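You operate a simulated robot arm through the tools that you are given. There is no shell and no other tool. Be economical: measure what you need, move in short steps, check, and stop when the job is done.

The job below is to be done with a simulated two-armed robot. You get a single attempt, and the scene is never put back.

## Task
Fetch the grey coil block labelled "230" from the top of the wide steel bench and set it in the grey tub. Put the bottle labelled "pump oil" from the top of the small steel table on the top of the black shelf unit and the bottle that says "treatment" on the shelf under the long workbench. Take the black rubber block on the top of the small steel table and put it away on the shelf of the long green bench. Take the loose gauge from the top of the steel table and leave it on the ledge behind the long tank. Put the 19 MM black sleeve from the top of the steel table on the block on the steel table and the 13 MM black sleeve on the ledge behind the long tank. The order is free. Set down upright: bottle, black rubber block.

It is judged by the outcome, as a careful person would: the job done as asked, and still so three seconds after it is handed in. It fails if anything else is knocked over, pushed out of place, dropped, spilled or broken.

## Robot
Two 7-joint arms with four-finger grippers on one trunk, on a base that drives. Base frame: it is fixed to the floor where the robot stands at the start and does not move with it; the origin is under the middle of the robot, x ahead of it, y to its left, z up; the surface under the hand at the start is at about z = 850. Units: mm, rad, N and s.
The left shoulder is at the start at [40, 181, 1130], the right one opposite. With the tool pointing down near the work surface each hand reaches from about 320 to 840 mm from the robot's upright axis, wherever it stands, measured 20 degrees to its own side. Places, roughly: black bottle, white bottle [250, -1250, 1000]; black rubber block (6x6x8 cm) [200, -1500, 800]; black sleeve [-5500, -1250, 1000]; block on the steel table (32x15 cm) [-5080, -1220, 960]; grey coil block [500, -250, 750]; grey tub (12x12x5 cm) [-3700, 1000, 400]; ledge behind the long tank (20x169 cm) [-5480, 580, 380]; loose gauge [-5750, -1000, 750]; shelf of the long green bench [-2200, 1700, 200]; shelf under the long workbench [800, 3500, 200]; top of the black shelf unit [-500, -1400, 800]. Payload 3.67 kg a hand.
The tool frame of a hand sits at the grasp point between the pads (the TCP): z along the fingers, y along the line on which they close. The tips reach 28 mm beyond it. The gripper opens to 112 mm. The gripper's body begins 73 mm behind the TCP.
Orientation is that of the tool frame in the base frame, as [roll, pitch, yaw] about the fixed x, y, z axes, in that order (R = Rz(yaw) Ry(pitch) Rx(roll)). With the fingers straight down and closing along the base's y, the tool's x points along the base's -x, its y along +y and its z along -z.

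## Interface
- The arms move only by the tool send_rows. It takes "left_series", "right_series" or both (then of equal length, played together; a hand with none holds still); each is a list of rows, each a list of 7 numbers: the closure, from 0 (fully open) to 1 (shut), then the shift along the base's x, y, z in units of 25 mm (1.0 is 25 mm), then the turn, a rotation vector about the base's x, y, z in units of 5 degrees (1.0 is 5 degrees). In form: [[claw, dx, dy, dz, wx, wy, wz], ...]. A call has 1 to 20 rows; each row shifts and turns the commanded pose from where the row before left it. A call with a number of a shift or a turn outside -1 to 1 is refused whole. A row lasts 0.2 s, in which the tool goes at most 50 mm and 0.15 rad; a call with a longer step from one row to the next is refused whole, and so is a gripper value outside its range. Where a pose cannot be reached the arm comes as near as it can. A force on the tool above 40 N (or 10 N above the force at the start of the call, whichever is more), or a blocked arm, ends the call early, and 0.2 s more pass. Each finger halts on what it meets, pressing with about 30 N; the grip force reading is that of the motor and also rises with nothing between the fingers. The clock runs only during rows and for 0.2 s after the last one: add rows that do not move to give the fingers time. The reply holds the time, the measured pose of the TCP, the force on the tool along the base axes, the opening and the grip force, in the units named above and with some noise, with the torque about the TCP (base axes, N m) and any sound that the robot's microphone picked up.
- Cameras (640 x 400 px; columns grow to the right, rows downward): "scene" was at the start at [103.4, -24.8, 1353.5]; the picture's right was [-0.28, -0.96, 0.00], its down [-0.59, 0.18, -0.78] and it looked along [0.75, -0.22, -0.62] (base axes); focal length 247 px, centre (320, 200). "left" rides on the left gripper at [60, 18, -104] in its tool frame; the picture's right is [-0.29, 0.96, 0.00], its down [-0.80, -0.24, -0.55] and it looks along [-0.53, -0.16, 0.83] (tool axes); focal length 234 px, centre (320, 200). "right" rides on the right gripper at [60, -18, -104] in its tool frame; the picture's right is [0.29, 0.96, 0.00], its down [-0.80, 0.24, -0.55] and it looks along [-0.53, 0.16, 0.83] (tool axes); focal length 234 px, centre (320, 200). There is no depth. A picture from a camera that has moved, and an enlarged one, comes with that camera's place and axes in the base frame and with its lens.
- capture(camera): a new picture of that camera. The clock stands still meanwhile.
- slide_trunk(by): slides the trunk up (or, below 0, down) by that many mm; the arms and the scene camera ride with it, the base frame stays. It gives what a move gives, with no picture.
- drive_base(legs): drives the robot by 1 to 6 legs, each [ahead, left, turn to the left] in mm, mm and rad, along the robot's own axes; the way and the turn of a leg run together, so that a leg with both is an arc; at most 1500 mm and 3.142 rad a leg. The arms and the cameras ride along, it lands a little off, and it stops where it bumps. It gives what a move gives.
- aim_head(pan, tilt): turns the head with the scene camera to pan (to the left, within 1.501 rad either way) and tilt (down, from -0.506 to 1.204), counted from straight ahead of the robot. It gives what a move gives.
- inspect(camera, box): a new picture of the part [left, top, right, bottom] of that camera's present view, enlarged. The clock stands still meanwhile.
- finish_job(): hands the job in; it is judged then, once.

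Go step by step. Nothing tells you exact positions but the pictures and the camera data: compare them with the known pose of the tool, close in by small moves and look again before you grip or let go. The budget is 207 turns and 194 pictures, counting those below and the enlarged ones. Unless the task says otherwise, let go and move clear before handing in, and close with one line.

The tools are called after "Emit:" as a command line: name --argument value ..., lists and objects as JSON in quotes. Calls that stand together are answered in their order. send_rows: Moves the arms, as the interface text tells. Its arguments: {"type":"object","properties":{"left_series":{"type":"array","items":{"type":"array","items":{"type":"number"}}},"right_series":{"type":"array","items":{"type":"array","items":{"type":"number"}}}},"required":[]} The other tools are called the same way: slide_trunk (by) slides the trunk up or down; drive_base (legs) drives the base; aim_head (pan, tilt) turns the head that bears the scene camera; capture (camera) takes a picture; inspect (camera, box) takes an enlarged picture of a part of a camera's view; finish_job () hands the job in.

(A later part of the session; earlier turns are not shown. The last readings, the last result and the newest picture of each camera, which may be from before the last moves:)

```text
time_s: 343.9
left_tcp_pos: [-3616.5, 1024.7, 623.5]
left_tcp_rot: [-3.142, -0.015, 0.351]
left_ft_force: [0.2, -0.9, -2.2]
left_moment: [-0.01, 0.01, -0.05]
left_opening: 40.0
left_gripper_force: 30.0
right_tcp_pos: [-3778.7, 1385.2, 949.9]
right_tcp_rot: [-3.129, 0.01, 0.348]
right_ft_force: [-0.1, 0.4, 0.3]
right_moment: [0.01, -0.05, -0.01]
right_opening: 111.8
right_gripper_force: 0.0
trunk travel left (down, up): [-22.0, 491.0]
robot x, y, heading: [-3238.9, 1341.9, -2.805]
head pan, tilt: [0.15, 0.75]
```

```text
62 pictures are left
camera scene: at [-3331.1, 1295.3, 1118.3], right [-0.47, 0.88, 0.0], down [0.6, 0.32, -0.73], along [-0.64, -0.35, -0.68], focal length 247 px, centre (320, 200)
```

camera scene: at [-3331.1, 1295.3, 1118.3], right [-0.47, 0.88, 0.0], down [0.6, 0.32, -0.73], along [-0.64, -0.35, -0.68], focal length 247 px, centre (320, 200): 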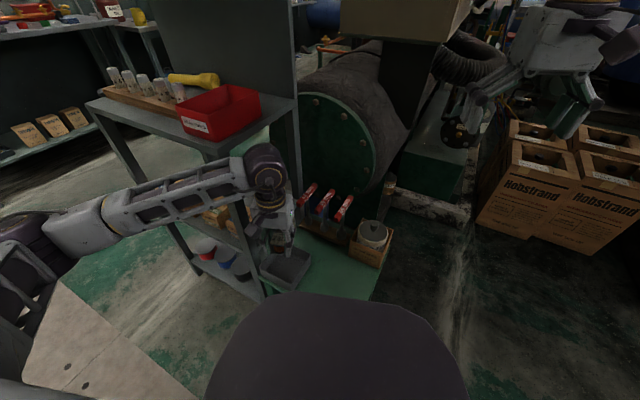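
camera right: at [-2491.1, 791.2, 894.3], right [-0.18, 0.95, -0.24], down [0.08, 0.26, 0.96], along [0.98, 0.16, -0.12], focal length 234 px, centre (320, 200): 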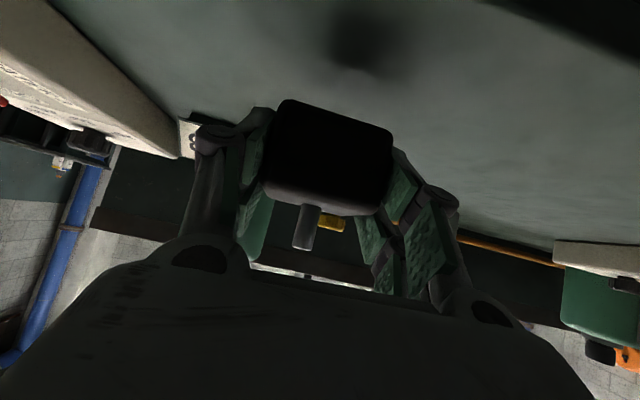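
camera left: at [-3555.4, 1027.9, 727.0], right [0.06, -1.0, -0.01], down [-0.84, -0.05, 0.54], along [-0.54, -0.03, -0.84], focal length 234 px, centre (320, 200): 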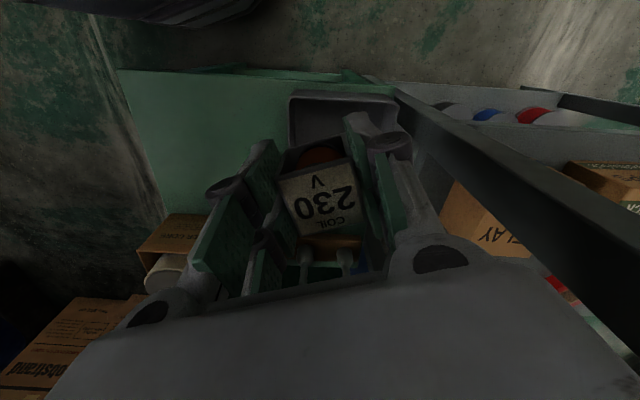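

The tub's centre is [-3657, 1002]. I move over it, keeping slightly to the open side, and lower the coil.

Emit:
send_rows --left_series '[[0.85, -0.8, -0.25, 0, 0, 0, 0], [0.85, -0.75, -0.25, 0, 0, 0, 0], [0.85, 0, 0, -1, 0, 0, 0], [0.85, 0, 0, -1, 0, 0, 0], [0.85, 0, 0, -1, 0, 0, 0], [0.85, 0, 0, -1, 0, 0, 0], [0.85, 0, 0, -0.6, 0, 0, 0], [0.85, 0, 0, 0, 0, 0, 0]]'

Emit:
capture --camera "left"

Emit:
inspect --camera "scene" --box '[200, 190, 360, 290]'

```text
time_s: 345.6
left_tcp_pos: [-3655.0, 1010.3, 507.9]
left_tcp_rot: [3.141, -0.015, 0.351]
left_ft_force: [-0.1, 0.2, -2.0]
left_moment: [0.04, 0.01, 0.0]
left_opening: 39.9
left_gripper_force: 30.2
right_tcp_pos: [-3778.8, 1385.9, 950.4]
right_tcp_rot: [-3.129, 0.011, 0.349]
right_ft_force: [0.5, -1.0, 0.7]
right_moment: [0.0, 0.02, 0.01]
right_opening: 112.0
right_gripper_force: 0.0
trunk travel left (down, up): [-22.0, 491.0]
robot x, y, heading: [-3236.8, 1340.6, -2.797]
head pan, tilt: [0.15, 0.75]
```

```text
61 pictures are left
camera left: at [-3594.3, 1014.3, 612.7], right [0.06, -1.0, -0.01], down [-0.84, -0.05, 0.54], along [-0.54, -0.03, -0.84], focal length 234 px, centre (320, 200)
```

left: 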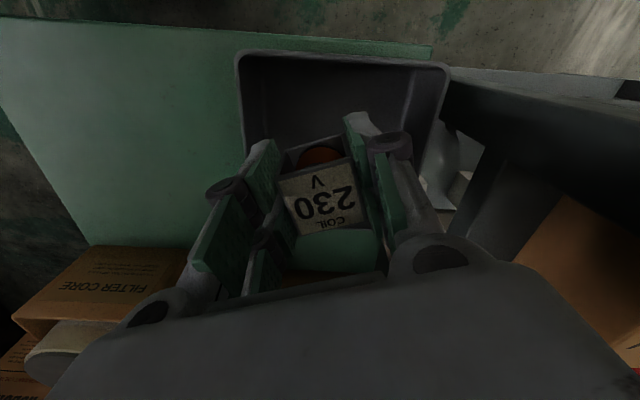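

```text
4.00 times, centred on (280, 240) of scene
camera zoom: at [-3331.3, 1295.3, 1118.3], right [-0.47, 0.88, 0.0], down [0.6, 0.32, -0.73], along [-0.64, -0.35, -0.68], focal length 988 px, centre (480, 40)
```

zoom: 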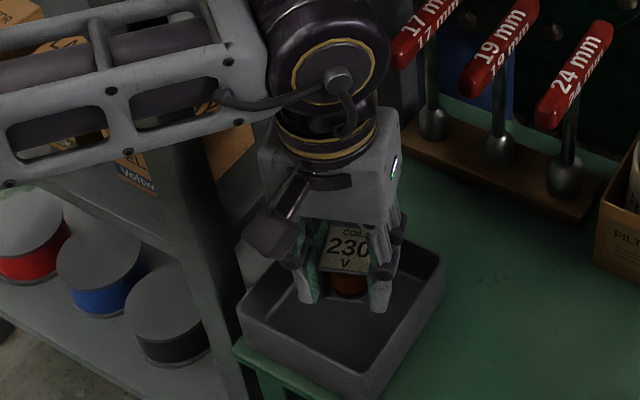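

Emit:
send_rows --left_series '[[0.85, 0, -0.2, -0.6, 0, 0, 0], [0.85, 0, 0, -0.5, 0, 0, 0], [0.85, 0, 0, -0.4, 0, 0, 0], [0.85, 0, 0, -0.2, 0, 0, 0], [0.85, 0, 0, 0, 0, 0, 0]]'

Emit:
inspect --camera "scene" --box '[200, 190, 360, 290]'

```text
time_s: 346.9
left_tcp_pos: [-3656.2, 1007.8, 466.1]
left_tcp_rot: [-3.141, -0.017, 0.351]
left_ft_force: [-0.1, 0.0, -1.5]
left_moment: [-0.02, -0.02, -0.03]
left_opening: 39.7
left_gripper_force: 30.1
right_tcp_pos: [-3778.3, 1385.7, 950.2]
right_tcp_rot: [-3.129, 0.009, 0.346]
right_ft_force: [0.3, 0.4, -0.5]
right_moment: [0.03, -0.03, -0.03]
right_opening: 112.0
right_gripper_force: 0.1
trunk travel left (down, up): [-22.0, 491.0]
robot x, y, heading: [-3241.6, 1340.1, -2.801]
head pan, tilt: [0.15, 0.75]
```

```text
4.00 times, centred on (280, 240) of scene
camera zoom: at [-3331.3, 1295.3, 1118.3], right [-0.47, 0.88, 0.0], down [0.6, 0.32, -0.73], along [-0.64, -0.35, -0.68], focal length 988 px, centre (480, 40)
```

zoom: 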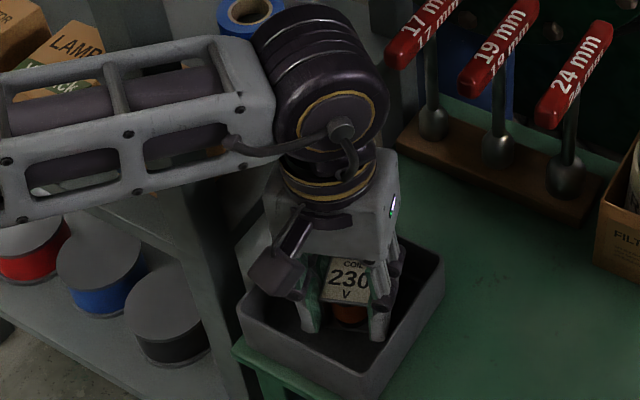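

Emit:
send_rows --left_series '[[0.85, 0, 0, -0.2, 0, 0, 0], [0.85, 0, 0, -0.2, 0, 0, 0], [0.85, 0, 0, 0, 0, 0, 0]]'

Emit:
send_rows --left_series '[[0.85, 0, 0, -0.2, 0, 0, 0], [0.85, 0, 0, -0.15, 0, 0, 0], [0.85, 0, 0, 0, 0, 0, 0]]'

```text
time_s: 347.6
left_tcp_pos: [-3655.7, 1007.1, 458.4]
left_tcp_rot: [-3.139, -0.009, 0.35]
left_ft_force: [0.2, -0.8, 19.3]
left_moment: [-0.03, 0.13, 0.0]
left_opening: 39.7
left_gripper_force: 30.6
right_tcp_pos: [-3777.6, 1387.2, 949.8]
right_tcp_rot: [-3.129, 0.013, 0.347]
right_ft_force: [-0.1, 0.2, -0.5]
right_moment: [-0.01, 0.01, -0.05]
right_opening: 111.8
right_gripper_force: 0.1
trunk travel left (down, up): [-22.0, 491.0]
robot x, y, heading: [-3238.8, 1343.2, -2.797]
head pan, tilt: [0.15, 0.75]
```

```text
time_s: 348.5
left_tcp_pos: [-3657.9, 1006.4, 450.5]
left_tcp_rot: [-3.137, -0.011, 0.352]
left_ft_force: [4.9, 1.1, 14.5]
left_moment: [-0.29, 0.03, 0.09]
left_opening: 39.6
left_gripper_force: 30.0
right_tcp_pos: [-3778.0, 1385.7, 949.2]
right_tcp_rot: [-3.129, 0.01, 0.351]
right_ft_force: [-0.8, -0.5, 0.5]
right_moment: [0.05, -0.01, 0.02]
right_opening: 111.7
right_gripper_force: 0.1
trunk travel left (down, up): [-22.0, 491.0]
robot x, y, heading: [-3238.2, 1338.3, -2.796]
head pan, tilt: [0.15, 0.75]
stopped in row 3 (left hand): the force on the tool passed its limit at 40 N (the readings are from after the stop); the commanded pose is now the measured one
```

Contact with the tub floor. I open slightly and lift out.

Emit:
send_rows --left_series '[[0.7, 0, 0, 0.1, 0, 0, 0], [0.5, 0, 0, 0, 0, 0, 0], [0.45, 0, 0, 0, 0, 0, 0], [0.45, 0, 0, 0.5, 0, 0, 0], [0.45, 0, 0, 1, 0, 0, 0], [0.45, 0, 0, 1, 0, 0, 0], [0.45, 0, 0, 1, 0, 0, 0], [0.45, 0, 0, 1, 0, 0, 0], [0.45, 0.5, 0.3, 1, 0, 0, 0], [0.45, 0.8, 0.4, 1, 0, 0, 0], [0.45, 0.8, 0.4, 1, 0, 0, 0], [0.45, 0.8, 0.4, 1, 0, 0, 0], [0.45, 0.8, 0.4, 1, 0, 0, 0], [0.3, 0, 0, 1, 0, 0, 0], [0.3, 0, 0, 1, 0, 0, 0], [0.3, 0, 0, 1, 0, 0, 0], [0.3, 0, 0, 1, 0, 0, 0], [0.3, 0, 0, 1, 0, 0, 0], [0.3, 0, 0, 1, 0, 0, 0], [0.3, 0, 0, 0, 0, 0, 0]]'

Emit:
inspect --camera "scene" --box '[200, 190, 360, 290]'

```text
time_s: 352.7
left_tcp_pos: [-3562.5, 1053.1, 840.6]
left_tcp_rot: [-3.138, -0.014, 0.353]
left_ft_force: [-0.2, 0.5, 0.6]
left_moment: [0.02, 0.04, 0.03]
left_opening: 78.1
left_gripper_force: 0.0
right_tcp_pos: [-3777.4, 1385.0, 950.0]
right_tcp_rot: [-3.129, 0.01, 0.347]
right_ft_force: [-0.8, 0.6, 0.8]
right_moment: [0.04, 0.01, -0.01]
right_opening: 111.9
right_gripper_force: 0.0
trunk travel left (down, up): [-22.0, 491.0]
robot x, y, heading: [-3241.8, 1345.8, -2.799]
head pan, tilt: [0.15, 0.75]
```

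```text
4.00 times, centred on (280, 240) of scene
camera zoom: at [-3331.2, 1295.3, 1118.3], right [-0.47, 0.88, 0.0], down [0.6, 0.32, -0.73], along [-0.64, -0.35, -0.68], focal length 988 px, centre (480, 40)
```

zoom: 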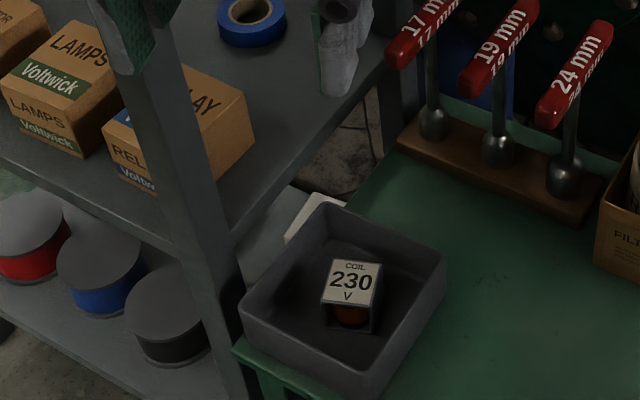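

The coil is in the tub. Now back to the block with the left hand: I raise the trunk, back off, turn to face the green bench again and set the left arm to its known starting posture.

Emit:
slide_trunk --by 200

Emit:
drive_base --legs '[[-215, 230, 0], [0, 0, 2.797], [-86, -557, 0]]'

Emit:
send_rows --left_series '[[0, 0.5, -0.14, 1, 0, 0, 0], [0, 0.5, -0.14, 1, 0, 0, 0], [0, 0.5, -0.14, 1, 0, 0, 0], [0, 0.5, -0.14, 1, 0, 0, 0], [0, 0.5, -0.14, 1, 0, 0, 0], [0, 0.5, -0.14, 1, 0, 0, 0], [0, 0.5, -0.14, 1, 0, 0, 0], [0, 0.5, -0.14, 1, 0, 0, 0], [0, 0.5, -0.14, 1, 0, 0, 0], [0, 0.5, -0.14, 0.6, 0, 0, 0], [0, 0, 0, 0, 0, 0, 0]]'

```text
time_s: 354.9
left_tcp_pos: [-3562.8, 1053.0, 1040.9]
left_tcp_rot: [-3.138, -0.013, 0.351]
left_ft_force: [-0.8, -0.3, 0.4]
left_moment: [0.02, 0.04, 0.03]
left_opening: 78.6
left_gripper_force: 0.1
right_tcp_pos: [-3778.5, 1386.0, 1150.6]
right_tcp_rot: [-3.129, 0.01, 0.347]
right_ft_force: [0.1, 0.9, 0.3]
right_moment: [0.05, -0.01, -0.03]
right_opening: 112.0
right_gripper_force: 0.1
trunk travel left (down, up): [-222.0, 291.0]
robot x, y, heading: [-3235.9, 1339.2, -2.8]
head pan, tilt: [0.15, 0.75]
```

```text
time_s: 367.2
left_tcp_pos: [-2631.0, 835.6, 1040.0]
left_tcp_rot: [-3.14, -0.012, -3.085]
left_ft_force: [-0.2, 0.7, 0.5]
left_moment: [0.02, 0.01, 0.0]
left_opening: 78.2
left_gripper_force: 0.1
right_tcp_pos: [-2521.1, 454.9, 1150.1]
right_tcp_rot: [-3.129, 0.011, -3.085]
right_ft_force: [0.1, 0.9, 0.2]
right_moment: [-0.01, 0.04, 0.03]
right_opening: 112.0
right_gripper_force: 0.1
trunk travel left (down, up): [-222.0, 291.0]
robot x, y, heading: [-3025.9, 650.1, 0.055]
head pan, tilt: [0.15, 0.75]
```

```text
time_s: 369.6
left_tcp_pos: [-2507.0, 799.2, 1281.2]
left_tcp_rot: [-3.139, -0.014, -3.085]
left_ft_force: [-0.8, 0.9, -0.3]
left_moment: [0.01, 0.01, 0.01]
left_opening: 111.8
left_gripper_force: 0.1
right_tcp_pos: [-2519.8, 456.4, 1151.1]
right_tcp_rot: [-3.129, 0.011, -3.085]
right_ft_force: [-0.3, 0.4, -1.0]
right_moment: [0.02, -0.03, -0.03]
right_opening: 112.3
right_gripper_force: 0.1
trunk travel left (down, up): [-222.0, 291.0]
robot x, y, heading: [-3023.5, 650.2, 0.045]
head pan, tilt: [0.15, 0.75]
```

Emit:
drive_base --legs '[[-15, 0, -0.047]]'

Emit:
send_rows --left_series '[[0, 0, 0.13, -0.9, 0, -1, 0], [0, 0, 0.13, -0.9, 0, -1, 0], [0, 0, 0.13, -0.9, 0, -1, 0], [0, 0, 0.13, -0.9, 0, -1, 0], [0, 0, 0.13, -0.9, 0, -1, 0], [0, 0, 0.13, -0.9, 0, -1, 0], [0, 0, 0.13, -0.9, 0, -1, 0], [0, 0, 0.13, -0.9, 0, -1, 0], [0, 0, 0.13, -0.9, 0, -1, 0], [0, 0, 0.13, -0.9, 0, -1, 0], [0, 0, 0, -1, 0, 0, 0], [0, 0, 0, -1, 0, 0, 0], [0, 0, 0, -1, 0, 0, 0], [0, 0, 0, -1, 0, 0, 0], [0, 0, 0, -1, 0, 0, 0], [0, 0, 0, -1, 0, 0, 0], [0, 0, 0, -1, 0, 0, 0], [0, 0, 0, 0, 0, 0, 0]]'

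Emit:
capture --camera "left"

```text
time_s: 370.4
left_tcp_pos: [-2512.7, 775.2, 1279.2]
left_tcp_rot: [-3.138, -0.016, -3.128]
left_ft_force: [0.7, 0.0, -0.7]
left_moment: [0.0, 0.03, 0.05]
left_opening: 111.8
left_gripper_force: 0.1
right_tcp_pos: [-2543.5, 433.0, 1149.3]
right_tcp_rot: [-3.129, 0.009, -3.132]
right_ft_force: [-0.5, 1.6, 0.1]
right_moment: [-0.01, 0.05, -0.01]
right_opening: 112.0
right_gripper_force: 0.1
trunk travel left (down, up): [-222.0, 291.0]
robot x, y, heading: [-3035.5, 653.9, 0.008]
head pan, tilt: [0.15, 0.75]
```

```text
time_s: 374.2
left_tcp_pos: [-2514.3, 806.4, 880.8]
left_tcp_rot: [-3.125, 0.859, -3.124]
left_ft_force: [0.4, -0.2, -0.2]
left_moment: [0.02, 0.04, -0.02]
left_opening: 111.9
left_gripper_force: 0.0
right_tcp_pos: [-2545.5, 432.4, 1150.4]
right_tcp_rot: [-3.13, 0.01, -3.133]
right_ft_force: [0.4, 0.2, -0.1]
right_moment: [-0.01, 0.02, -0.01]
right_opening: 112.1
right_gripper_force: 0.1
trunk travel left (down, up): [-222.0, 291.0]
robot x, y, heading: [-3039.0, 657.2, 0.001]
head pan, tilt: [0.15, 0.75]
```

```text
57 pictures are left
camera left: at [-2632.8, 824.2, 902.6], right [0.18, 0.96, 0.21], down [0.1, -0.23, 0.97], along [0.98, -0.16, -0.14], focal length 234 px, centre (320, 200)
```

left: 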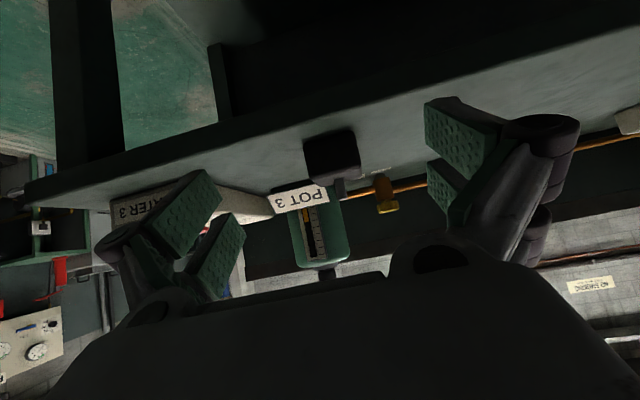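

Emit:
send_rows --left_series '[[0.1, 0, 0.05, -1, 0, 0, 0], [0.1, 0, 0.05, -0.85, 0, 0, 0], [0.1, 1, 0, 0, 0, 0, 0], [0.1, 1, 0, 0, 0, 0, 0], [0.1, 1, 0, 0, 0, 0, 0], [0.1, 1, 0, 0, 0, 0, 0], [0.1, 1, 0, 0, 0, 0, 0], [0.1, 0.6, 0, 0, 0, 0, 0], [0.1, 0, 0, 0, 0, 0, 0]]'

Emit:
capture --camera "left"

```text
time_s: 376.2
left_tcp_pos: [-2376.9, 809.9, 835.1]
left_tcp_rot: [-3.126, 0.858, -3.124]
left_ft_force: [0.6, -0.2, -0.6]
left_moment: [0.0, 0.01, -0.02]
left_opening: 100.7
left_gripper_force: 0.1
right_tcp_pos: [-2545.1, 431.5, 1149.5]
right_tcp_rot: [-3.131, 0.009, -3.134]
right_ft_force: [-0.5, 0.2, -0.7]
right_moment: [0.01, 0.02, -0.01]
right_opening: 112.0
right_gripper_force: 0.1
trunk travel left (down, up): [-222.0, 291.0]
robot x, y, heading: [-3038.9, 656.2, -0.002]
head pan, tilt: [0.15, 0.75]
```

```text
56 pictures are left
camera left: at [-2494.4, 827.8, 856.6], right [0.18, 0.96, 0.21], down [0.1, -0.23, 0.97], along [0.98, -0.16, -0.14], focal length 234 px, centre (320, 200)
```

left: 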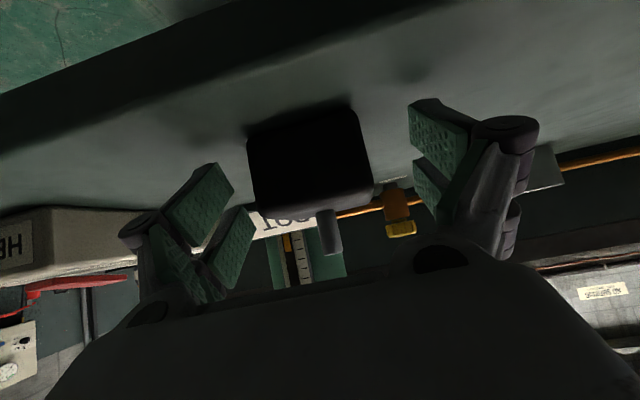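

Emit:
send_rows --left_series '[[0.25, 0, 0, 0, 0, 0, 0], [0.4, 0, 0, 0, 0, 0, 0], [0.55, 0, 0, 0, 0, 0, 0], [0.75, 0, 0, 0, 0, 0, 0], [0.75, 0, 0, 0, 0, 0, 0], [0.75, 0, 0, 0.6, 0, 0, 0], [0.75, 0, 0, 1, 0, 0, 0], [0.75, 0, 0, 0, 0, 0, 0]]'

Emit:
drive_base --legs '[[-140, 0, 0]]'

Emit:
slide_trunk --by -220

```text
time_s: 378.0
left_tcp_pos: [-2377.3, 811.4, 873.6]
left_tcp_rot: [-3.125, 0.856, -3.124]
left_ft_force: [0.4, -0.1, -2.1]
left_moment: [-0.02, 0.08, -0.05]
left_opening: 59.6
left_gripper_force: 30.2
right_tcp_pos: [-2544.7, 432.8, 1149.7]
right_tcp_rot: [-3.131, 0.009, -3.133]
right_ft_force: [0.3, 0.1, 0.4]
right_moment: [-0.01, -0.01, 0.01]
right_opening: 112.0
right_gripper_force: 0.0
trunk travel left (down, up): [-222.0, 291.0]
robot x, y, heading: [-3041.0, 653.3, 0.003]
head pan, tilt: [0.15, 0.75]
```

```text
time_s: 379.3
left_tcp_pos: [-2516.9, 811.1, 874.4]
left_tcp_rot: [-3.125, 0.86, -3.121]
left_ft_force: [-0.6, 0.4, -2.7]
left_moment: [0.01, 0.04, 0.02]
left_opening: 59.8
left_gripper_force: 29.9
right_tcp_pos: [-2685.8, 433.3, 1151.2]
right_tcp_rot: [-3.129, 0.01, -3.133]
right_ft_force: [0.0, 0.0, 0.0]
right_moment: [0.01, -0.01, -0.01]
right_opening: 111.9
right_gripper_force: 0.0
trunk travel left (down, up): [-222.0, 291.0]
robot x, y, heading: [-3179.9, 654.5, 0.007]
head pan, tilt: [0.15, 0.75]
```

```text
time_s: 381.7
left_tcp_pos: [-2516.8, 810.7, 655.0]
left_tcp_rot: [-3.125, 0.858, -3.121]
left_ft_force: [-0.4, -0.7, -3.0]
left_moment: [-0.02, 0.06, -0.01]
left_opening: 59.8
left_gripper_force: 30.4
right_tcp_pos: [-2684.5, 431.5, 931.0]
right_tcp_rot: [-3.129, 0.011, -3.133]
right_ft_force: [-0.2, -0.6, 0.2]
right_moment: [-0.03, 0.02, 0.03]
right_opening: 112.2
right_gripper_force: 0.1
trunk travel left (down, up): [-2.0, 511.0]
robot x, y, heading: [-3179.6, 650.7, 0.001]
head pan, tilt: [0.15, 0.75]
```

Emit:
send_rows --left_series '[[0.75, 0, 0, -1, 0, 0, 0], [0.75, 0, 0, -1, 0, 0, 0], [0.75, 0, 0, -1, 0, 0, 0], [0.75, 0, 0, -1, 0, 0, 0], [0.75, 0, 0, -1, 0, 0, 0], [0.75, 0, 0, -1, 0, 0, 0], [0.75, 0, 0, -1, 0, 0, 0], [0.75, 0, 0, -1, 0, 0, 0], [0.75, 0, 0, -1, 0, 0, 0], [0.75, 0, 0, 0, 0, 0, 0]]'

Emit:
send_rows --left_series '[[0.75, 0, 0, 0.5, 0, 0, -1], [0.75, 0, 0, 0, 0, 0, -1], [0.75, 0, 0, 0, 0, 0, -1], [0.75, 0, 0, 0, 0, 0, -1], [0.75, 0, 0, 0, 0, 0, -1], [0.75, 0, 0, 0, 0, 0, -1], [0.75, -1, 0, -0.5, 0, 0, 0], [0.75, -1, 0, -0.5, 0, 0, 0], [0.75, -1, 0, -0.5, 0, 0, 0], [0.75, -1, 0, -0.5, 0, 0, 0], [0.75, 0, 0, 0, 0, 0, 0], [0.75, 0, 0, -1, 0, 0, 0], [0.75, 0, 0, -1, 0, 0, 0], [0.75, 0, 0, -1, 0, 0, 0], [0.75, 0, 0, 0, 0, 0, 0]]'

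```text
time_s: 383.9
left_tcp_pos: [-2517.9, 811.1, 428.8]
left_tcp_rot: [-3.125, 0.858, -3.122]
left_ft_force: [-0.3, 0.7, -2.7]
left_moment: [0.0, 0.03, 0.01]
left_opening: 59.9
left_gripper_force: 30.2
right_tcp_pos: [-2684.8, 432.1, 930.9]
right_tcp_rot: [-3.129, 0.01, -3.131]
right_ft_force: [0.4, 0.0, -0.2]
right_moment: [0.0, -0.01, -0.01]
right_opening: 112.1
right_gripper_force: 0.1
trunk travel left (down, up): [-2.0, 511.0]
robot x, y, heading: [-3177.2, 653.7, 0.002]
head pan, tilt: [0.15, 0.75]
```

```text
time_s: 387.1
left_tcp_pos: [-2525.5, 809.2, 436.9]
left_tcp_rot: [-3.134, 0.849, 3.114]
left_ft_force: [0.4, -0.3, -2.2]
left_moment: [-0.01, 0.05, 0.02]
left_opening: 59.8
left_gripper_force: 30.1
left hand out of reach, approached as far as the arm can: row 1, 2, 3, 4, 5, 6, 7, 8, 9, 10, 12, 13, 14
right_tcp_pos: [-2684.8, 432.2, 931.3]
right_tcp_rot: [-3.13, 0.011, -3.134]
right_ft_force: [-0.9, -0.1, 0.0]
right_moment: [0.0, -0.02, 0.01]
right_opening: 111.8
right_gripper_force: 0.1
trunk travel left (down, up): [-2.0, 511.0]
robot x, y, heading: [-3178.9, 652.0, 0.007]
head pan, tilt: [0.15, 0.75]
```

The left arm went to 429 without limit. I try going further down with a small retreat.

Emit:
send_rows --left_series '[[0.75, 0.2, 0, 0, 0, 0, 0.4], [0.75, 0, 0, -1, 0, 0, 0], [0.75, -0.4, 0, -1, 0, 0, 0], [0.75, -0.4, 0, -1, 0, 0, 0], [0.75, -0.4, 0, -1, 0, 0, 0], [0.75, -0.4, 0, -1, 0, 0, 0], [0.75, 0, 0, 0, 0, 0, 0]]'

Emit:
capture --camera "scene"

```text
time_s: 388.7
left_tcp_pos: [-2524.5, 808.8, 405.9]
left_tcp_rot: [-3.138, 0.844, -3.137]
left_ft_force: [-0.6, -0.7, -2.4]
left_moment: [0.0, 0.04, 0.02]
left_opening: 59.8
left_gripper_force: 30.0
left hand out of reach, approached as far as the arm can: row 3, 4, 5, 6
right_tcp_pos: [-2684.5, 431.8, 931.0]
right_tcp_rot: [-3.129, 0.011, -3.132]
right_ft_force: [0.2, 0.5, 0.1]
right_moment: [0.0, -0.02, -0.01]
right_opening: 112.0
right_gripper_force: 0.1
trunk travel left (down, up): [-2.0, 511.0]
robot x, y, heading: [-3179.6, 652.4, 0.004]
head pan, tilt: [0.15, 0.75]
```

```text
55 pictures are left
camera scene: at [-3075.6, 665.2, 1099.4], right [0.16, -0.99, 0.0], down [-0.67, -0.11, -0.73], along [0.72, 0.11, -0.68], focal length 247 px, centre (320, 200)
```

scene: 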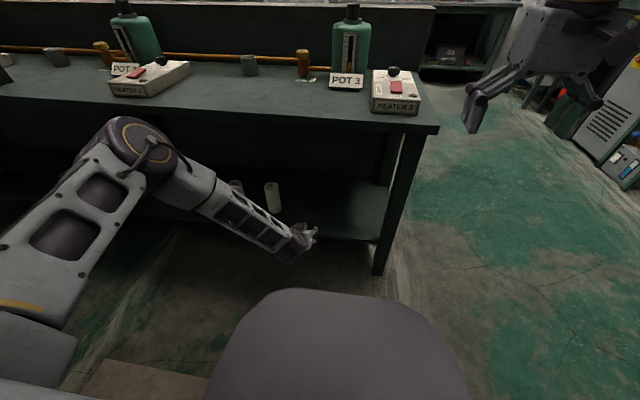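

Emit:
send_rows --left_series '[[0.75, 0.5, 0.3, 1, 0, 0, 0], [0.75, 0.5, 0.3, 1, 0, 0, 0], [0.75, 0, 0, 1, 0, 0, -1], [0.75, 0, 0, 0, 0, 0, -1], [0.75, 0, 0, 0, 0, 0, -1], [0.75, 0, 0, 0, 0, 0, -1], [0.75, 0, 0, 0, 0, 0, -1], [0.75, 0, 0, 0, 0, 0, -1], [0.75, 0, 0, 0, 0, 0, 0], [0.75, -1, 0, -0.5, 0, 0, 0], [0.75, -1, 0, -0.5, 0, 0, 0], [0.75, -1, 0, -0.5, 0, 0, 0], [0.75, -1, 0, -0.5, 0, 0, 0], [0.75, 0, 0, -1, 0, 0, 0], [0.75, 0, 0, -1, 0, 0, 0], [0.75, 0, 0, 0, 0, 0, 0]]'

```text
time_s: 392.1
left_tcp_pos: [-2599.1, 822.0, 382.8]
left_tcp_rot: [-3.135, 0.848, 2.625]
left_ft_force: [0.4, -0.1, -1.6]
left_moment: [0.04, 0.03, -0.03]
left_opening: 59.9
left_gripper_force: 29.6
right_tcp_pos: [-2684.0, 432.4, 930.1]
right_tcp_rot: [-3.13, 0.011, -3.133]
right_ft_force: [0.4, -0.5, -0.1]
right_moment: [0.0, -0.01, -0.01]
right_opening: 111.7
right_gripper_force: 0.0
trunk travel left (down, up): [-2.0, 511.0]
robot x, y, heading: [-3177.5, 650.0, 0.002]
head pan, tilt: [0.15, 0.75]
```

That freed it. Continuing down while pulling in slightly.

Emit:
send_rows --left_series '[[0.75, -0.6, 0, -0.8, 0, 0, 0], [0.75, -0.6, 0, -0.8, 0, 0, 0], [0.75, -0.6, 0, -0.8, 0, 0, 0], [0.75, -0.6, 0, -0.8, 0, 0, 0], [0.75, -0.6, 0, -0.8, 0, 0, 0], [0.75, 0, 0, 0, 0, 0, 0]]'

Emit:
capture --camera "scene"

Emit:
capture --camera "left"

```text
time_s: 393.5
left_tcp_pos: [-2673.6, 822.1, 280.3]
left_tcp_rot: [-3.136, 0.847, 2.624]
left_ft_force: [0.3, -0.3, -1.4]
left_moment: [0.06, 0.02, 0.02]
left_opening: 59.9
left_gripper_force: 29.9
right_tcp_pos: [-2683.8, 431.9, 930.6]
right_tcp_rot: [-3.13, 0.009, -3.133]
right_ft_force: [0.5, 0.1, -0.2]
right_moment: [0.03, -0.02, -0.01]
right_opening: 111.8
right_gripper_force: 0.1
trunk travel left (down, up): [-2.0, 511.0]
robot x, y, heading: [-3176.3, 653.6, 0.005]
head pan, tilt: [0.15, 0.75]
```

```text
54 pictures are left
camera scene: at [-3075.7, 665.2, 1099.4], right [0.16, -0.99, 0.0], down [-0.67, -0.11, -0.73], along [0.72, 0.11, -0.68], focal length 247 px, centre (320, 200)
```

scene: 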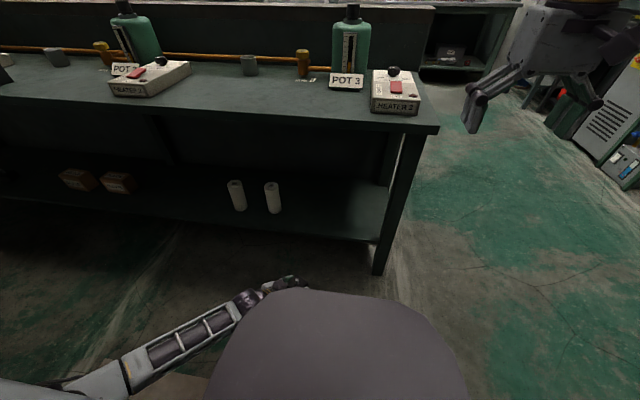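

```text
53 pictures are left
camera left: at [-2766.5, 897.0, 303.2], right [0.64, 0.74, 0.21], down [-0.02, -0.26, 0.97], along [0.77, -0.62, -0.15], focal length 234 px, centre (320, 200)
```

left: 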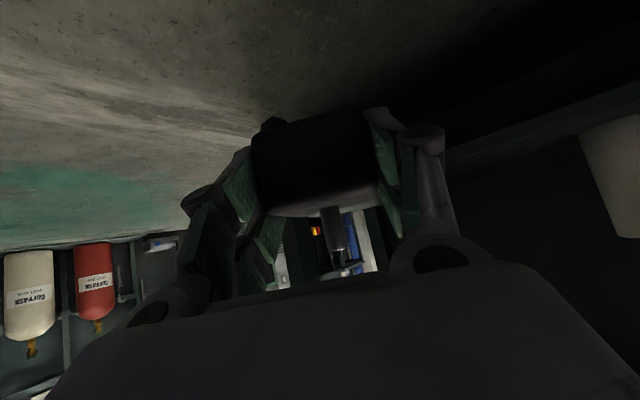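

The block's underside is at about 241 and the shelf near 226, with its front edge at x = -2388. I raise slightly and drive in.

Emit:
slide_trunk --by 25

Emit:
drive_base --legs '[[200, 0, -0.004]]'

Emit:
capture --camera "scene"

Emit:
capture --camera "left"

```text
time_s: 394.2
left_tcp_pos: [-2674.1, 822.9, 304.1]
left_tcp_rot: [-3.136, 0.848, 2.625]
left_ft_force: [-0.6, -1.1, -2.9]
left_moment: [0.02, 0.04, 0.0]
left_opening: 59.7
left_gripper_force: 29.8
right_tcp_pos: [-2684.5, 433.1, 953.3]
right_tcp_rot: [-3.129, 0.008, -3.134]
right_ft_force: [0.4, -0.8, -0.3]
right_moment: [0.02, 0.01, 0.01]
right_opening: 112.1
right_gripper_force: 0.1
trunk travel left (down, up): [-27.0, 486.0]
robot x, y, heading: [-3178.2, 651.0, 0.009]
head pan, tilt: [0.15, 0.75]
```

```text
time_s: 395.8
left_tcp_pos: [-2472.0, 821.6, 302.4]
left_tcp_rot: [-3.134, 0.846, 2.622]
left_ft_force: [0.1, 0.1, -1.5]
left_moment: [-0.01, 0.06, -0.01]
left_opening: 60.0
left_gripper_force: 30.5
right_tcp_pos: [-2482.7, 433.0, 954.8]
right_tcp_rot: [-3.129, 0.009, -3.133]
right_ft_force: [0.8, 0.0, 0.2]
right_moment: [0.02, 0.05, -0.02]
right_opening: 112.1
right_gripper_force: 0.1
trunk travel left (down, up): [-27.0, 486.0]
robot x, y, heading: [-2977.0, 654.4, -0.001]
head pan, tilt: [0.15, 0.75]
```

```text
52 pictures are left
camera scene: at [-2873.8, 665.9, 1123.0], right [0.15, -0.99, 0.0], down [-0.68, -0.1, -0.73], along [0.72, 0.11, -0.68], focal length 247 px, centre (320, 200)
```

scene: 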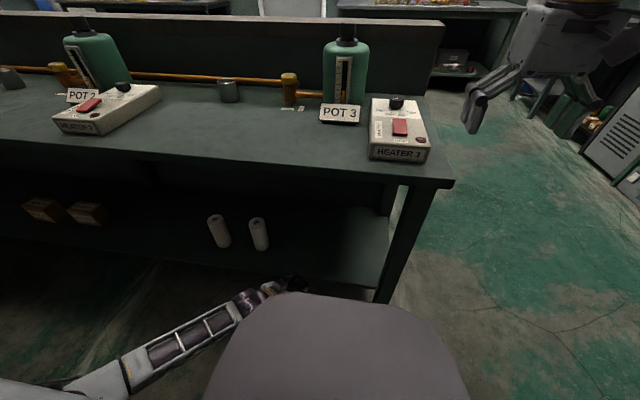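

```text
51 pictures are left
camera left: at [-2565.1, 896.9, 326.6], right [0.64, 0.73, 0.21], down [-0.02, -0.26, 0.97], along [0.76, -0.63, -0.15], focal length 234 px, centre (320, 200)
```

left: 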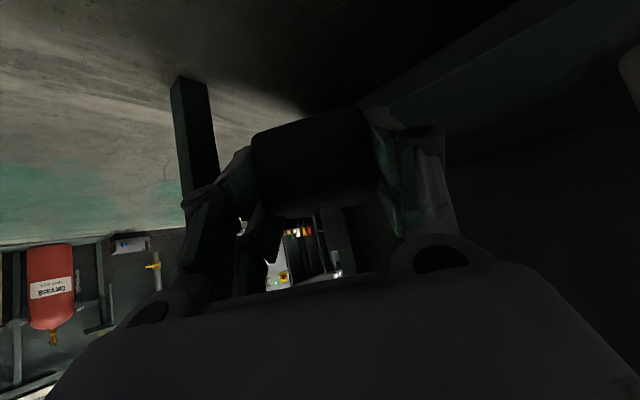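

Emit:
inspect --camera "left" --box '[360, 0, 640, 175]'

Emit:
inspect --camera "scene" --box '[190, 190, 430, 340]'

```text
2.29 times, centred on (500, 88) of left
camera zoom: at [-2565.1, 896.9, 326.6], right [0.64, 0.73, 0.21], down [-0.02, -0.26, 0.97], along [0.76, -0.63, -0.15], focal length 535 px, centre (-91, 457)
```

zoom: 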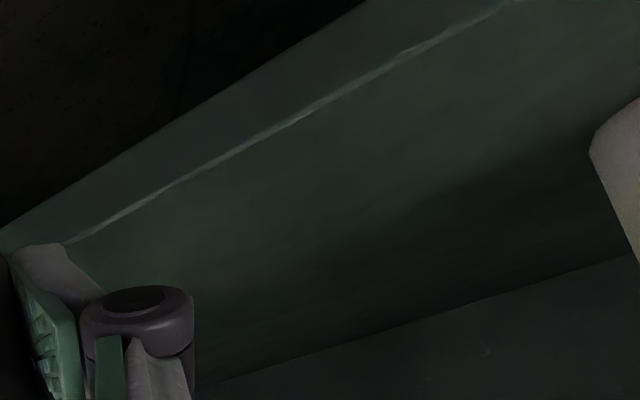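

```text
2.67 times, centred on (310, 265) of scene
camera zoom: at [-2873.8, 665.9, 1123.0], right [0.15, -0.99, 0.0], down [-0.68, -0.1, -0.73], along [0.72, 0.11, -0.68], focal length 659 px, centre (347, 27)
```

zoom: 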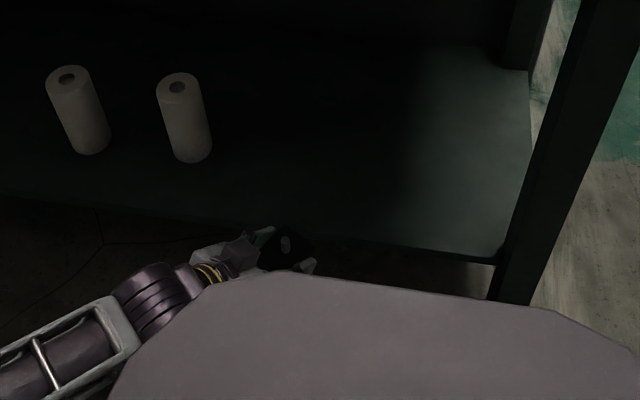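

The shelf edge is at x = -2391, z = 240, so the block's underside (263) clears it. I drive in to put the block about 60 mm behind the edge and lower.

Emit:
drive_base --legs '[[150, 0, 0]]'

Emit:
slide_trunk --by -18

Emit:
capture --camera "left"

```text
time_s: 397.2
left_tcp_pos: [-2324.0, 824.8, 303.7]
left_tcp_rot: [-3.131, 0.846, 2.627]
left_ft_force: [1.0, -0.1, -3.0]
left_moment: [0.0, 0.05, -0.04]
left_opening: 59.6
left_gripper_force: 30.1
right_tcp_pos: [-2334.0, 433.8, 953.1]
right_tcp_rot: [-3.128, 0.007, -3.133]
right_ft_force: [-0.9, 0.0, -0.5]
right_moment: [0.01, 0.03, 0.0]
right_opening: 111.9
right_gripper_force: 0.0
trunk travel left (down, up): [-27.0, 486.0]
robot x, y, heading: [-2831.6, 657.1, 0.007]
head pan, tilt: [0.15, 0.75]
```

```text
time_s: 397.9
left_tcp_pos: [-2325.1, 824.0, 285.8]
left_tcp_rot: [-3.136, 0.849, 2.625]
left_ft_force: [0.5, -0.8, -2.1]
left_moment: [0.05, 0.03, 0.0]
left_opening: 59.9
left_gripper_force: 30.1
right_tcp_pos: [-2335.0, 434.2, 937.9]
right_tcp_rot: [-3.13, 0.009, -3.131]
right_ft_force: [0.4, 0.3, -0.9]
right_moment: [0.01, 0.0, -0.04]
right_opening: 112.2
right_gripper_force: 0.1
trunk travel left (down, up): [-9.0, 504.0]
robot x, y, heading: [-2828.1, 654.6, 0.002]
head pan, tilt: [0.15, 0.75]
```

```text
48 pictures are left
camera left: at [-2417.0, 898.6, 309.8], right [0.64, 0.74, 0.21], down [-0.02, -0.26, 0.97], along [0.77, -0.62, -0.15], focal length 234 px, centre (320, 200)
```

left: 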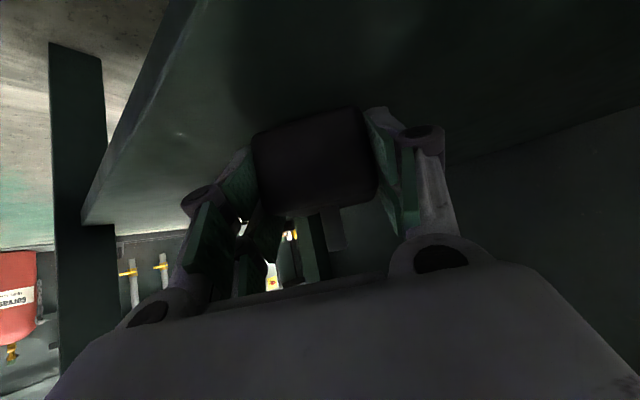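

Emit:
slide_trunk --by -8

Emit:
send_rows --left_series '[[0.75, 0, 0, -0.15, 0, 0, 0], [0.75, 0, 0, -0.15, 0, 0, 0], [0.75, 0, 0, 0, 0, 0, 0]]'

```text
time_s: 398.4
left_tcp_pos: [-2325.4, 824.5, 279.5]
left_tcp_rot: [-3.135, 0.85, 2.626]
left_ft_force: [0.4, -0.1, -2.2]
left_moment: [0.03, 0.04, 0.0]
left_opening: 59.6
left_gripper_force: 30.1
right_tcp_pos: [-2334.7, 434.0, 929.2]
right_tcp_rot: [-3.13, 0.009, -3.132]
right_ft_force: [0.7, -0.2, 0.5]
right_moment: [0.01, 0.0, 0.01]
right_opening: 112.0
right_gripper_force: 0.0
trunk travel left (down, up): [-1.0, 512.0]
robot x, y, heading: [-2828.9, 654.0, 0.004]
head pan, tilt: [0.15, 0.75]
```

```text
time_s: 399.2
left_tcp_pos: [-2322.6, 822.9, 276.4]
left_tcp_rot: [-3.138, 0.855, 2.623]
left_ft_force: [-14.0, 10.2, 33.4]
left_moment: [-0.25, -0.26, 0.23]
left_opening: 59.9
left_gripper_force: 30.3
right_tcp_pos: [-2336.8, 433.4, 931.0]
right_tcp_rot: [-3.129, 0.01, -3.131]
right_ft_force: [0.4, -0.5, 0.2]
right_moment: [0.01, 0.01, -0.02]
right_opening: 112.1
right_gripper_force: 0.1
trunk travel left (down, up): [-1.0, 512.0]
robot x, y, heading: [-2828.0, 654.7, 0.003]
head pan, tilt: [0.15, 0.75]
```

Contact; I relieve the pressure, open and back out along the finger direction.

Emit:
send_rows --left_series '[[0.75, 0, 0, 0.2, 0, 0, 0], [0.5, 0, 0, 0, 0, 0, 0], [0.3, 0, 0, 0, 0, 0, 0], [0.1, 0, 0, 0, 0, 0, 0], [0, 0, 0, 0, 0, 0, 0], [0, 0, 0, 0, 0, 0, 0]]'

Emit:
drive_base --legs '[[-105, 59, 0], [-170, 0, 0]]'

Emit:
inspect --camera "scene" --box '[200, 130, 440, 280]'

```text
time_s: 400.6
left_tcp_pos: [-2324.9, 824.6, 276.4]
left_tcp_rot: [-3.134, 0.848, 2.624]
left_ft_force: [0.4, -1.0, 0.0]
left_moment: [-0.02, 0.02, 0.02]
left_opening: 112.1
left_gripper_force: 0.1
right_tcp_pos: [-2335.2, 434.5, 929.0]
right_tcp_rot: [-3.129, 0.008, -3.131]
right_ft_force: [-0.6, 0.1, -0.6]
right_moment: [0.0, 0.04, 0.01]
right_opening: 112.0
right_gripper_force: 0.0
trunk travel left (down, up): [-1.0, 512.0]
robot x, y, heading: [-2824.9, 654.6, 0.009]
head pan, tilt: [0.15, 0.75]
```

```text
time_s: 402.9
left_tcp_pos: [-2600.0, 881.6, 278.1]
left_tcp_rot: [-3.136, 0.848, 2.622]
left_ft_force: [0.0, 0.1, 1.2]
left_moment: [0.01, -0.01, 0.0]
left_opening: 111.9
left_gripper_force: 0.0
right_tcp_pos: [-2612.5, 490.7, 930.1]
right_tcp_rot: [-3.129, 0.011, -3.136]
right_ft_force: [-1.3, -1.1, 0.7]
right_moment: [0.04, -0.01, 0.03]
right_opening: 112.0
right_gripper_force: 0.1
trunk travel left (down, up): [-1.0, 512.0]
robot x, y, heading: [-3103.1, 714.1, 0.005]
head pan, tilt: [0.15, 0.75]
```

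```text
2.67 times, centred on (320, 205) of scene
camera zoom: at [-3003.1, 724.7, 1098.6], right [0.15, -0.99, 0.0], down [-0.67, -0.1, -0.73], along [0.72, 0.11, -0.68], focal length 659 px, centre (320, 187)
```

zoom: 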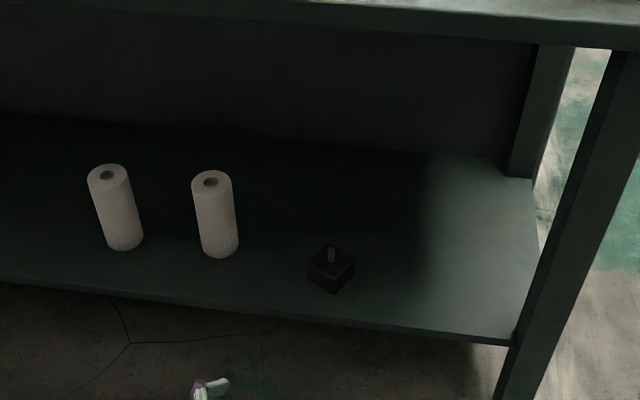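

The rubber block stands upright on the green bench's shelf. I restore the left arm to vertical, and drive to the steel table area at x of about -5400.

Emit:
slide_trunk --by 300

Emit:
send_rows --left_series '[[0, 0, 0, 1, 0, 0, 1], [0, 0, 0, 1, 0, 0, 1], [0, 0, 0, 1, 0, 0, 1], [0, 0, 0, 1, 0, 0, 1], [0, 0, 0, 1, 0, 0, 1], [0, 0, 0, 1, 0, 0, 0.9], [0, 0, 0, 1, 0, 1, 0], [0, 0, 0, 1, 0, 1, 0], [0, 0, 0, 1, 0, 1, 0], [0, 0, 0, 1, 0, 1, 0], [0, 0, 0, 1, 0, 1, 0], [0, 0, 0, 1, 0, 1, 0], [0, 0, 0, 1, 0, 1, 0], [0, 0, 0, 1, 0, 1, 0], [0, 0, 0, 1, 0, 1, 0], [0, 0, 0, 1, 0, 0.7, 0], [0, 0, 0, 1, 0, 0, 0], [0, 0, 0, 1, 0, 0, 0], [0, 0, 0, 0, 0, 0, 0]]'

Emit:
drive_base --legs '[[0, -860, 0], [0, 0, -1.576], [0, -1450, 0]]'

Emit:
aim_head --pan -0.7 --tilt 0.35

Emit:
capture --camera "scene"

```text
time_s: 405.9
left_tcp_pos: [-2599.6, 881.3, 576.8]
left_tcp_rot: [-3.136, 0.849, 2.625]
left_ft_force: [0.4, 0.2, -1.2]
left_moment: [0.01, -0.02, 0.0]
left_opening: 112.1
left_gripper_force: 0.3
right_tcp_pos: [-2610.1, 490.3, 1228.3]
right_tcp_rot: [-3.129, 0.01, -3.133]
right_ft_force: [-0.1, -0.5, 0.2]
right_moment: [-0.03, -0.01, 0.02]
right_opening: 112.2
right_gripper_force: 0.0
trunk travel left (down, up): [-301.0, 212.0]
robot x, y, heading: [-3104.4, 714.6, 0.003]
head pan, tilt: [0.15, 0.75]
```

```text
time_s: 409.9
left_tcp_pos: [-2611.3, 937.9, 928.1]
left_tcp_rot: [-2.926, 0.009, 2.981]
left_ft_force: [-0.2, -0.1, 0.5]
left_moment: [-0.02, 0.0, 0.0]
left_opening: 112.2
left_gripper_force: 0.1
left hand out of reach, approached as far as the arm can: row 2, 3, 4, 5, 6
right_tcp_pos: [-2610.3, 492.2, 1228.3]
right_tcp_rot: [-3.13, 0.011, -3.134]
right_ft_force: [0.4, 0.6, 0.1]
right_moment: [-0.03, 0.0, 0.01]
right_opening: 111.7
right_gripper_force: 0.1
trunk travel left (down, up): [-301.0, 212.0]
robot x, y, heading: [-3101.6, 713.7, -0.0]
head pan, tilt: [0.15, 0.75]
```

```text
time_s: 425.8
left_tcp_pos: [-4285.8, -650.4, 927.9]
left_tcp_rot: [-2.924, 0.011, 1.4]
left_ft_force: [-0.6, -0.7, -0.1]
left_moment: [0.0, 0.0, -0.02]
left_opening: 112.1
left_gripper_force: 0.0
right_tcp_pos: [-4733.3, -644.4, 1228.7]
right_tcp_rot: [-3.129, 0.009, 1.567]
right_ft_force: [-0.2, 0.2, 0.3]
right_moment: [0.03, -0.03, 0.04]
right_opening: 112.3
right_gripper_force: 0.0
trunk travel left (down, up): [-301.0, 212.0]
robot x, y, heading: [-4507.1, -155.6, -1.583]
head pan, tilt: [0.15, 0.75]
```

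```text
time_s: 427.0
left_tcp_pos: [-4285.6, -650.2, 928.6]
left_tcp_rot: [-2.925, 0.009, 1.398]
left_ft_force: [0.6, 0.7, -0.1]
left_moment: [-0.01, 0.01, 0.03]
left_opening: 111.9
left_gripper_force: 0.0
right_tcp_pos: [-4733.8, -645.0, 1228.2]
right_tcp_rot: [-3.129, 0.009, 1.567]
right_ft_force: [-0.6, 0.6, -0.7]
right_moment: [-0.02, 0.02, -0.03]
right_opening: 112.1
right_gripper_force: 0.0
trunk travel left (down, up): [-301.0, 212.0]
robot x, y, heading: [-4505.0, -153.2, -1.573]
head pan, tilt: [-0.7, 0.351]
```

```text
46 pictures are left
camera scene: at [-4566.6, -246.0, 1432.9], right [-0.76, 0.65, 0.0], down [0.22, 0.26, -0.94], along [-0.61, -0.71, -0.34], focal length 247 px, centre (320, 200)
```

scene: 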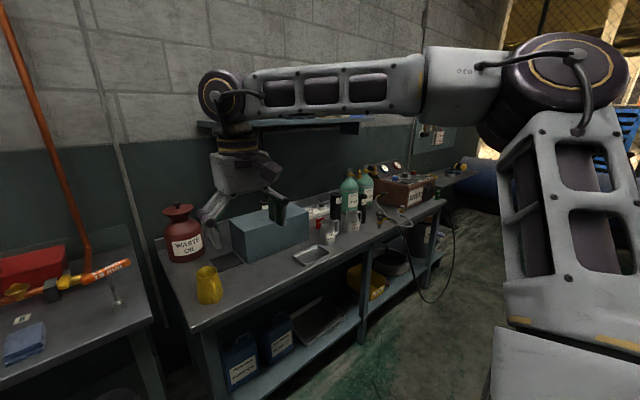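

The steel table is ahead with a grey-blue block on it. I move further along to see its items, fixing the left hand's tilt.

Emit:
send_rows --left_series '[[0, 0, 0, 1, -0.14, -0.82, 0.65], [0, 0, 0, 1, -0.14, -0.82, 0.65], [0, 0, 0, 1, -0.14, -0.82, 0.65], [0, 0, 0, 1, 0, 0, 0], [0, 0, 0, 1, 0, 0, 0], [0, 0, 0, 0, 0, 0, 0]]'

Emit:
drive_base --legs '[[0, -850, 0]]'

Emit:
aim_head --pan 0 --tilt 0.6

Emit:
capture --camera "scene"

```text
time_s: 428.4
left_tcp_pos: [-4287.4, -648.7, 1051.6]
left_tcp_rot: [3.141, 0.028, 1.566]
left_ft_force: [-1.0, 0.6, 0.4]
left_moment: [0.01, 0.0, 0.01]
left_opening: 111.9
left_gripper_force: 0.0
right_tcp_pos: [-4733.4, -646.3, 1227.5]
right_tcp_rot: [-3.129, 0.009, 1.567]
right_ft_force: [0.2, 0.4, -0.4]
right_moment: [-0.04, 0.01, -0.02]
right_opening: 112.2
right_gripper_force: 0.1
trunk travel left (down, up): [-301.0, 212.0]
robot x, y, heading: [-4507.2, -155.7, -1.576]
head pan, tilt: [-0.7, 0.351]
```

```text
time_s: 433.0
left_tcp_pos: [-5136.4, -641.7, 1052.2]
left_tcp_rot: [3.14, 0.028, 1.56]
left_ft_force: [0.4, 0.9, -0.8]
left_moment: [0.0, 0.0, 0.03]
left_opening: 111.8
left_gripper_force: 0.0
right_tcp_pos: [-5583.7, -636.2, 1228.1]
right_tcp_rot: [-3.129, 0.008, 1.561]
right_ft_force: [-0.2, -0.5, 0.0]
right_moment: [0.0, 0.03, -0.05]
right_opening: 111.9
right_gripper_force: 0.2
trunk travel left (down, up): [-301.0, 212.0]
robot x, y, heading: [-5351.7, -142.4, -1.583]
head pan, tilt: [-0.7, 0.351]
```

```text
time_s: 434.1
left_tcp_pos: [-5137.2, -640.6, 1052.4]
left_tcp_rot: [3.141, 0.029, 1.559]
left_ft_force: [-1.0, -0.3, -1.0]
left_moment: [-0.01, 0.0, 0.09]
left_opening: 112.1
left_gripper_force: 0.0
right_tcp_pos: [-5583.7, -635.2, 1228.9]
right_tcp_rot: [-3.129, 0.008, 1.561]
right_ft_force: [0.1, 0.1, -0.4]
right_moment: [-0.01, 0.03, 0.01]
right_opening: 111.8
right_gripper_force: 0.0
trunk travel left (down, up): [-301.0, 212.0]
robot x, y, heading: [-5351.9, -146.6, -1.585]
head pan, tilt: [0.0, 0.6]
```

```text
45 pictures are left
camera scene: at [-5355.1, -254.4, 1410.2], right [-1.0, 0.01, 0.0], down [0.01, 0.56, -0.83], along [-0.01, -0.82, -0.56], focal length 247 px, centre (320, 200)
```

scene: 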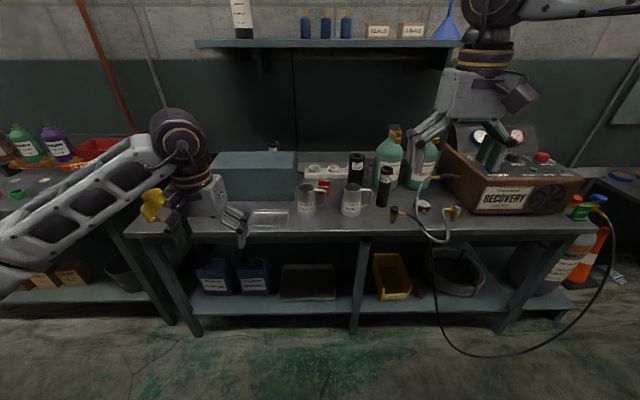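

Emit:
inspect --camera "scene" --box '[200, 130, 360, 230]'

Emit:
inspect --camera "scene" --box '[340, 130, 500, 230]'

```text
4.00 times, centred on (280, 180) of scene
camera zoom: at [-5355.1, -254.4, 1410.2], right [-1.0, 0.01, 0.0], down [0.01, 0.56, -0.83], along [-0.01, -0.82, -0.56], focal length 988 px, centre (480, 280)
```

zoom: 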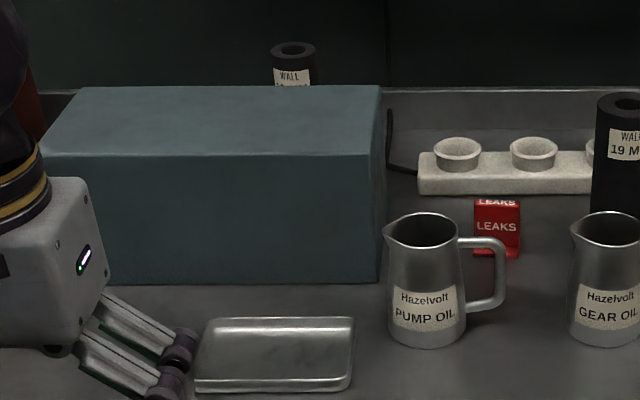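

```text
4.00 times, centred on (420, 180) of scene
camera zoom: at [-5355.1, -254.4, 1410.2], right [-1.0, 0.01, 0.0], down [0.01, 0.56, -0.83], along [-0.01, -0.82, -0.56], focal length 988 px, centre (-80, 280)
```

zoom: 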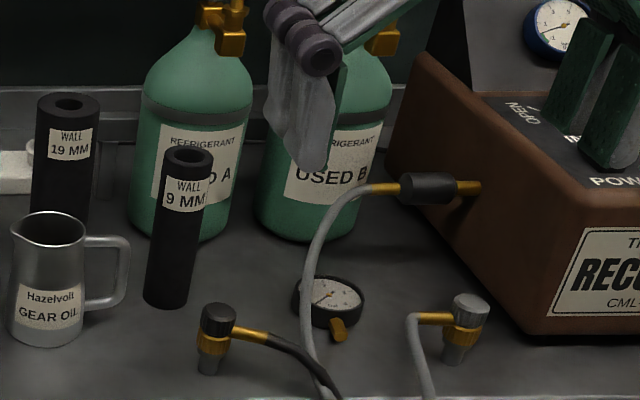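

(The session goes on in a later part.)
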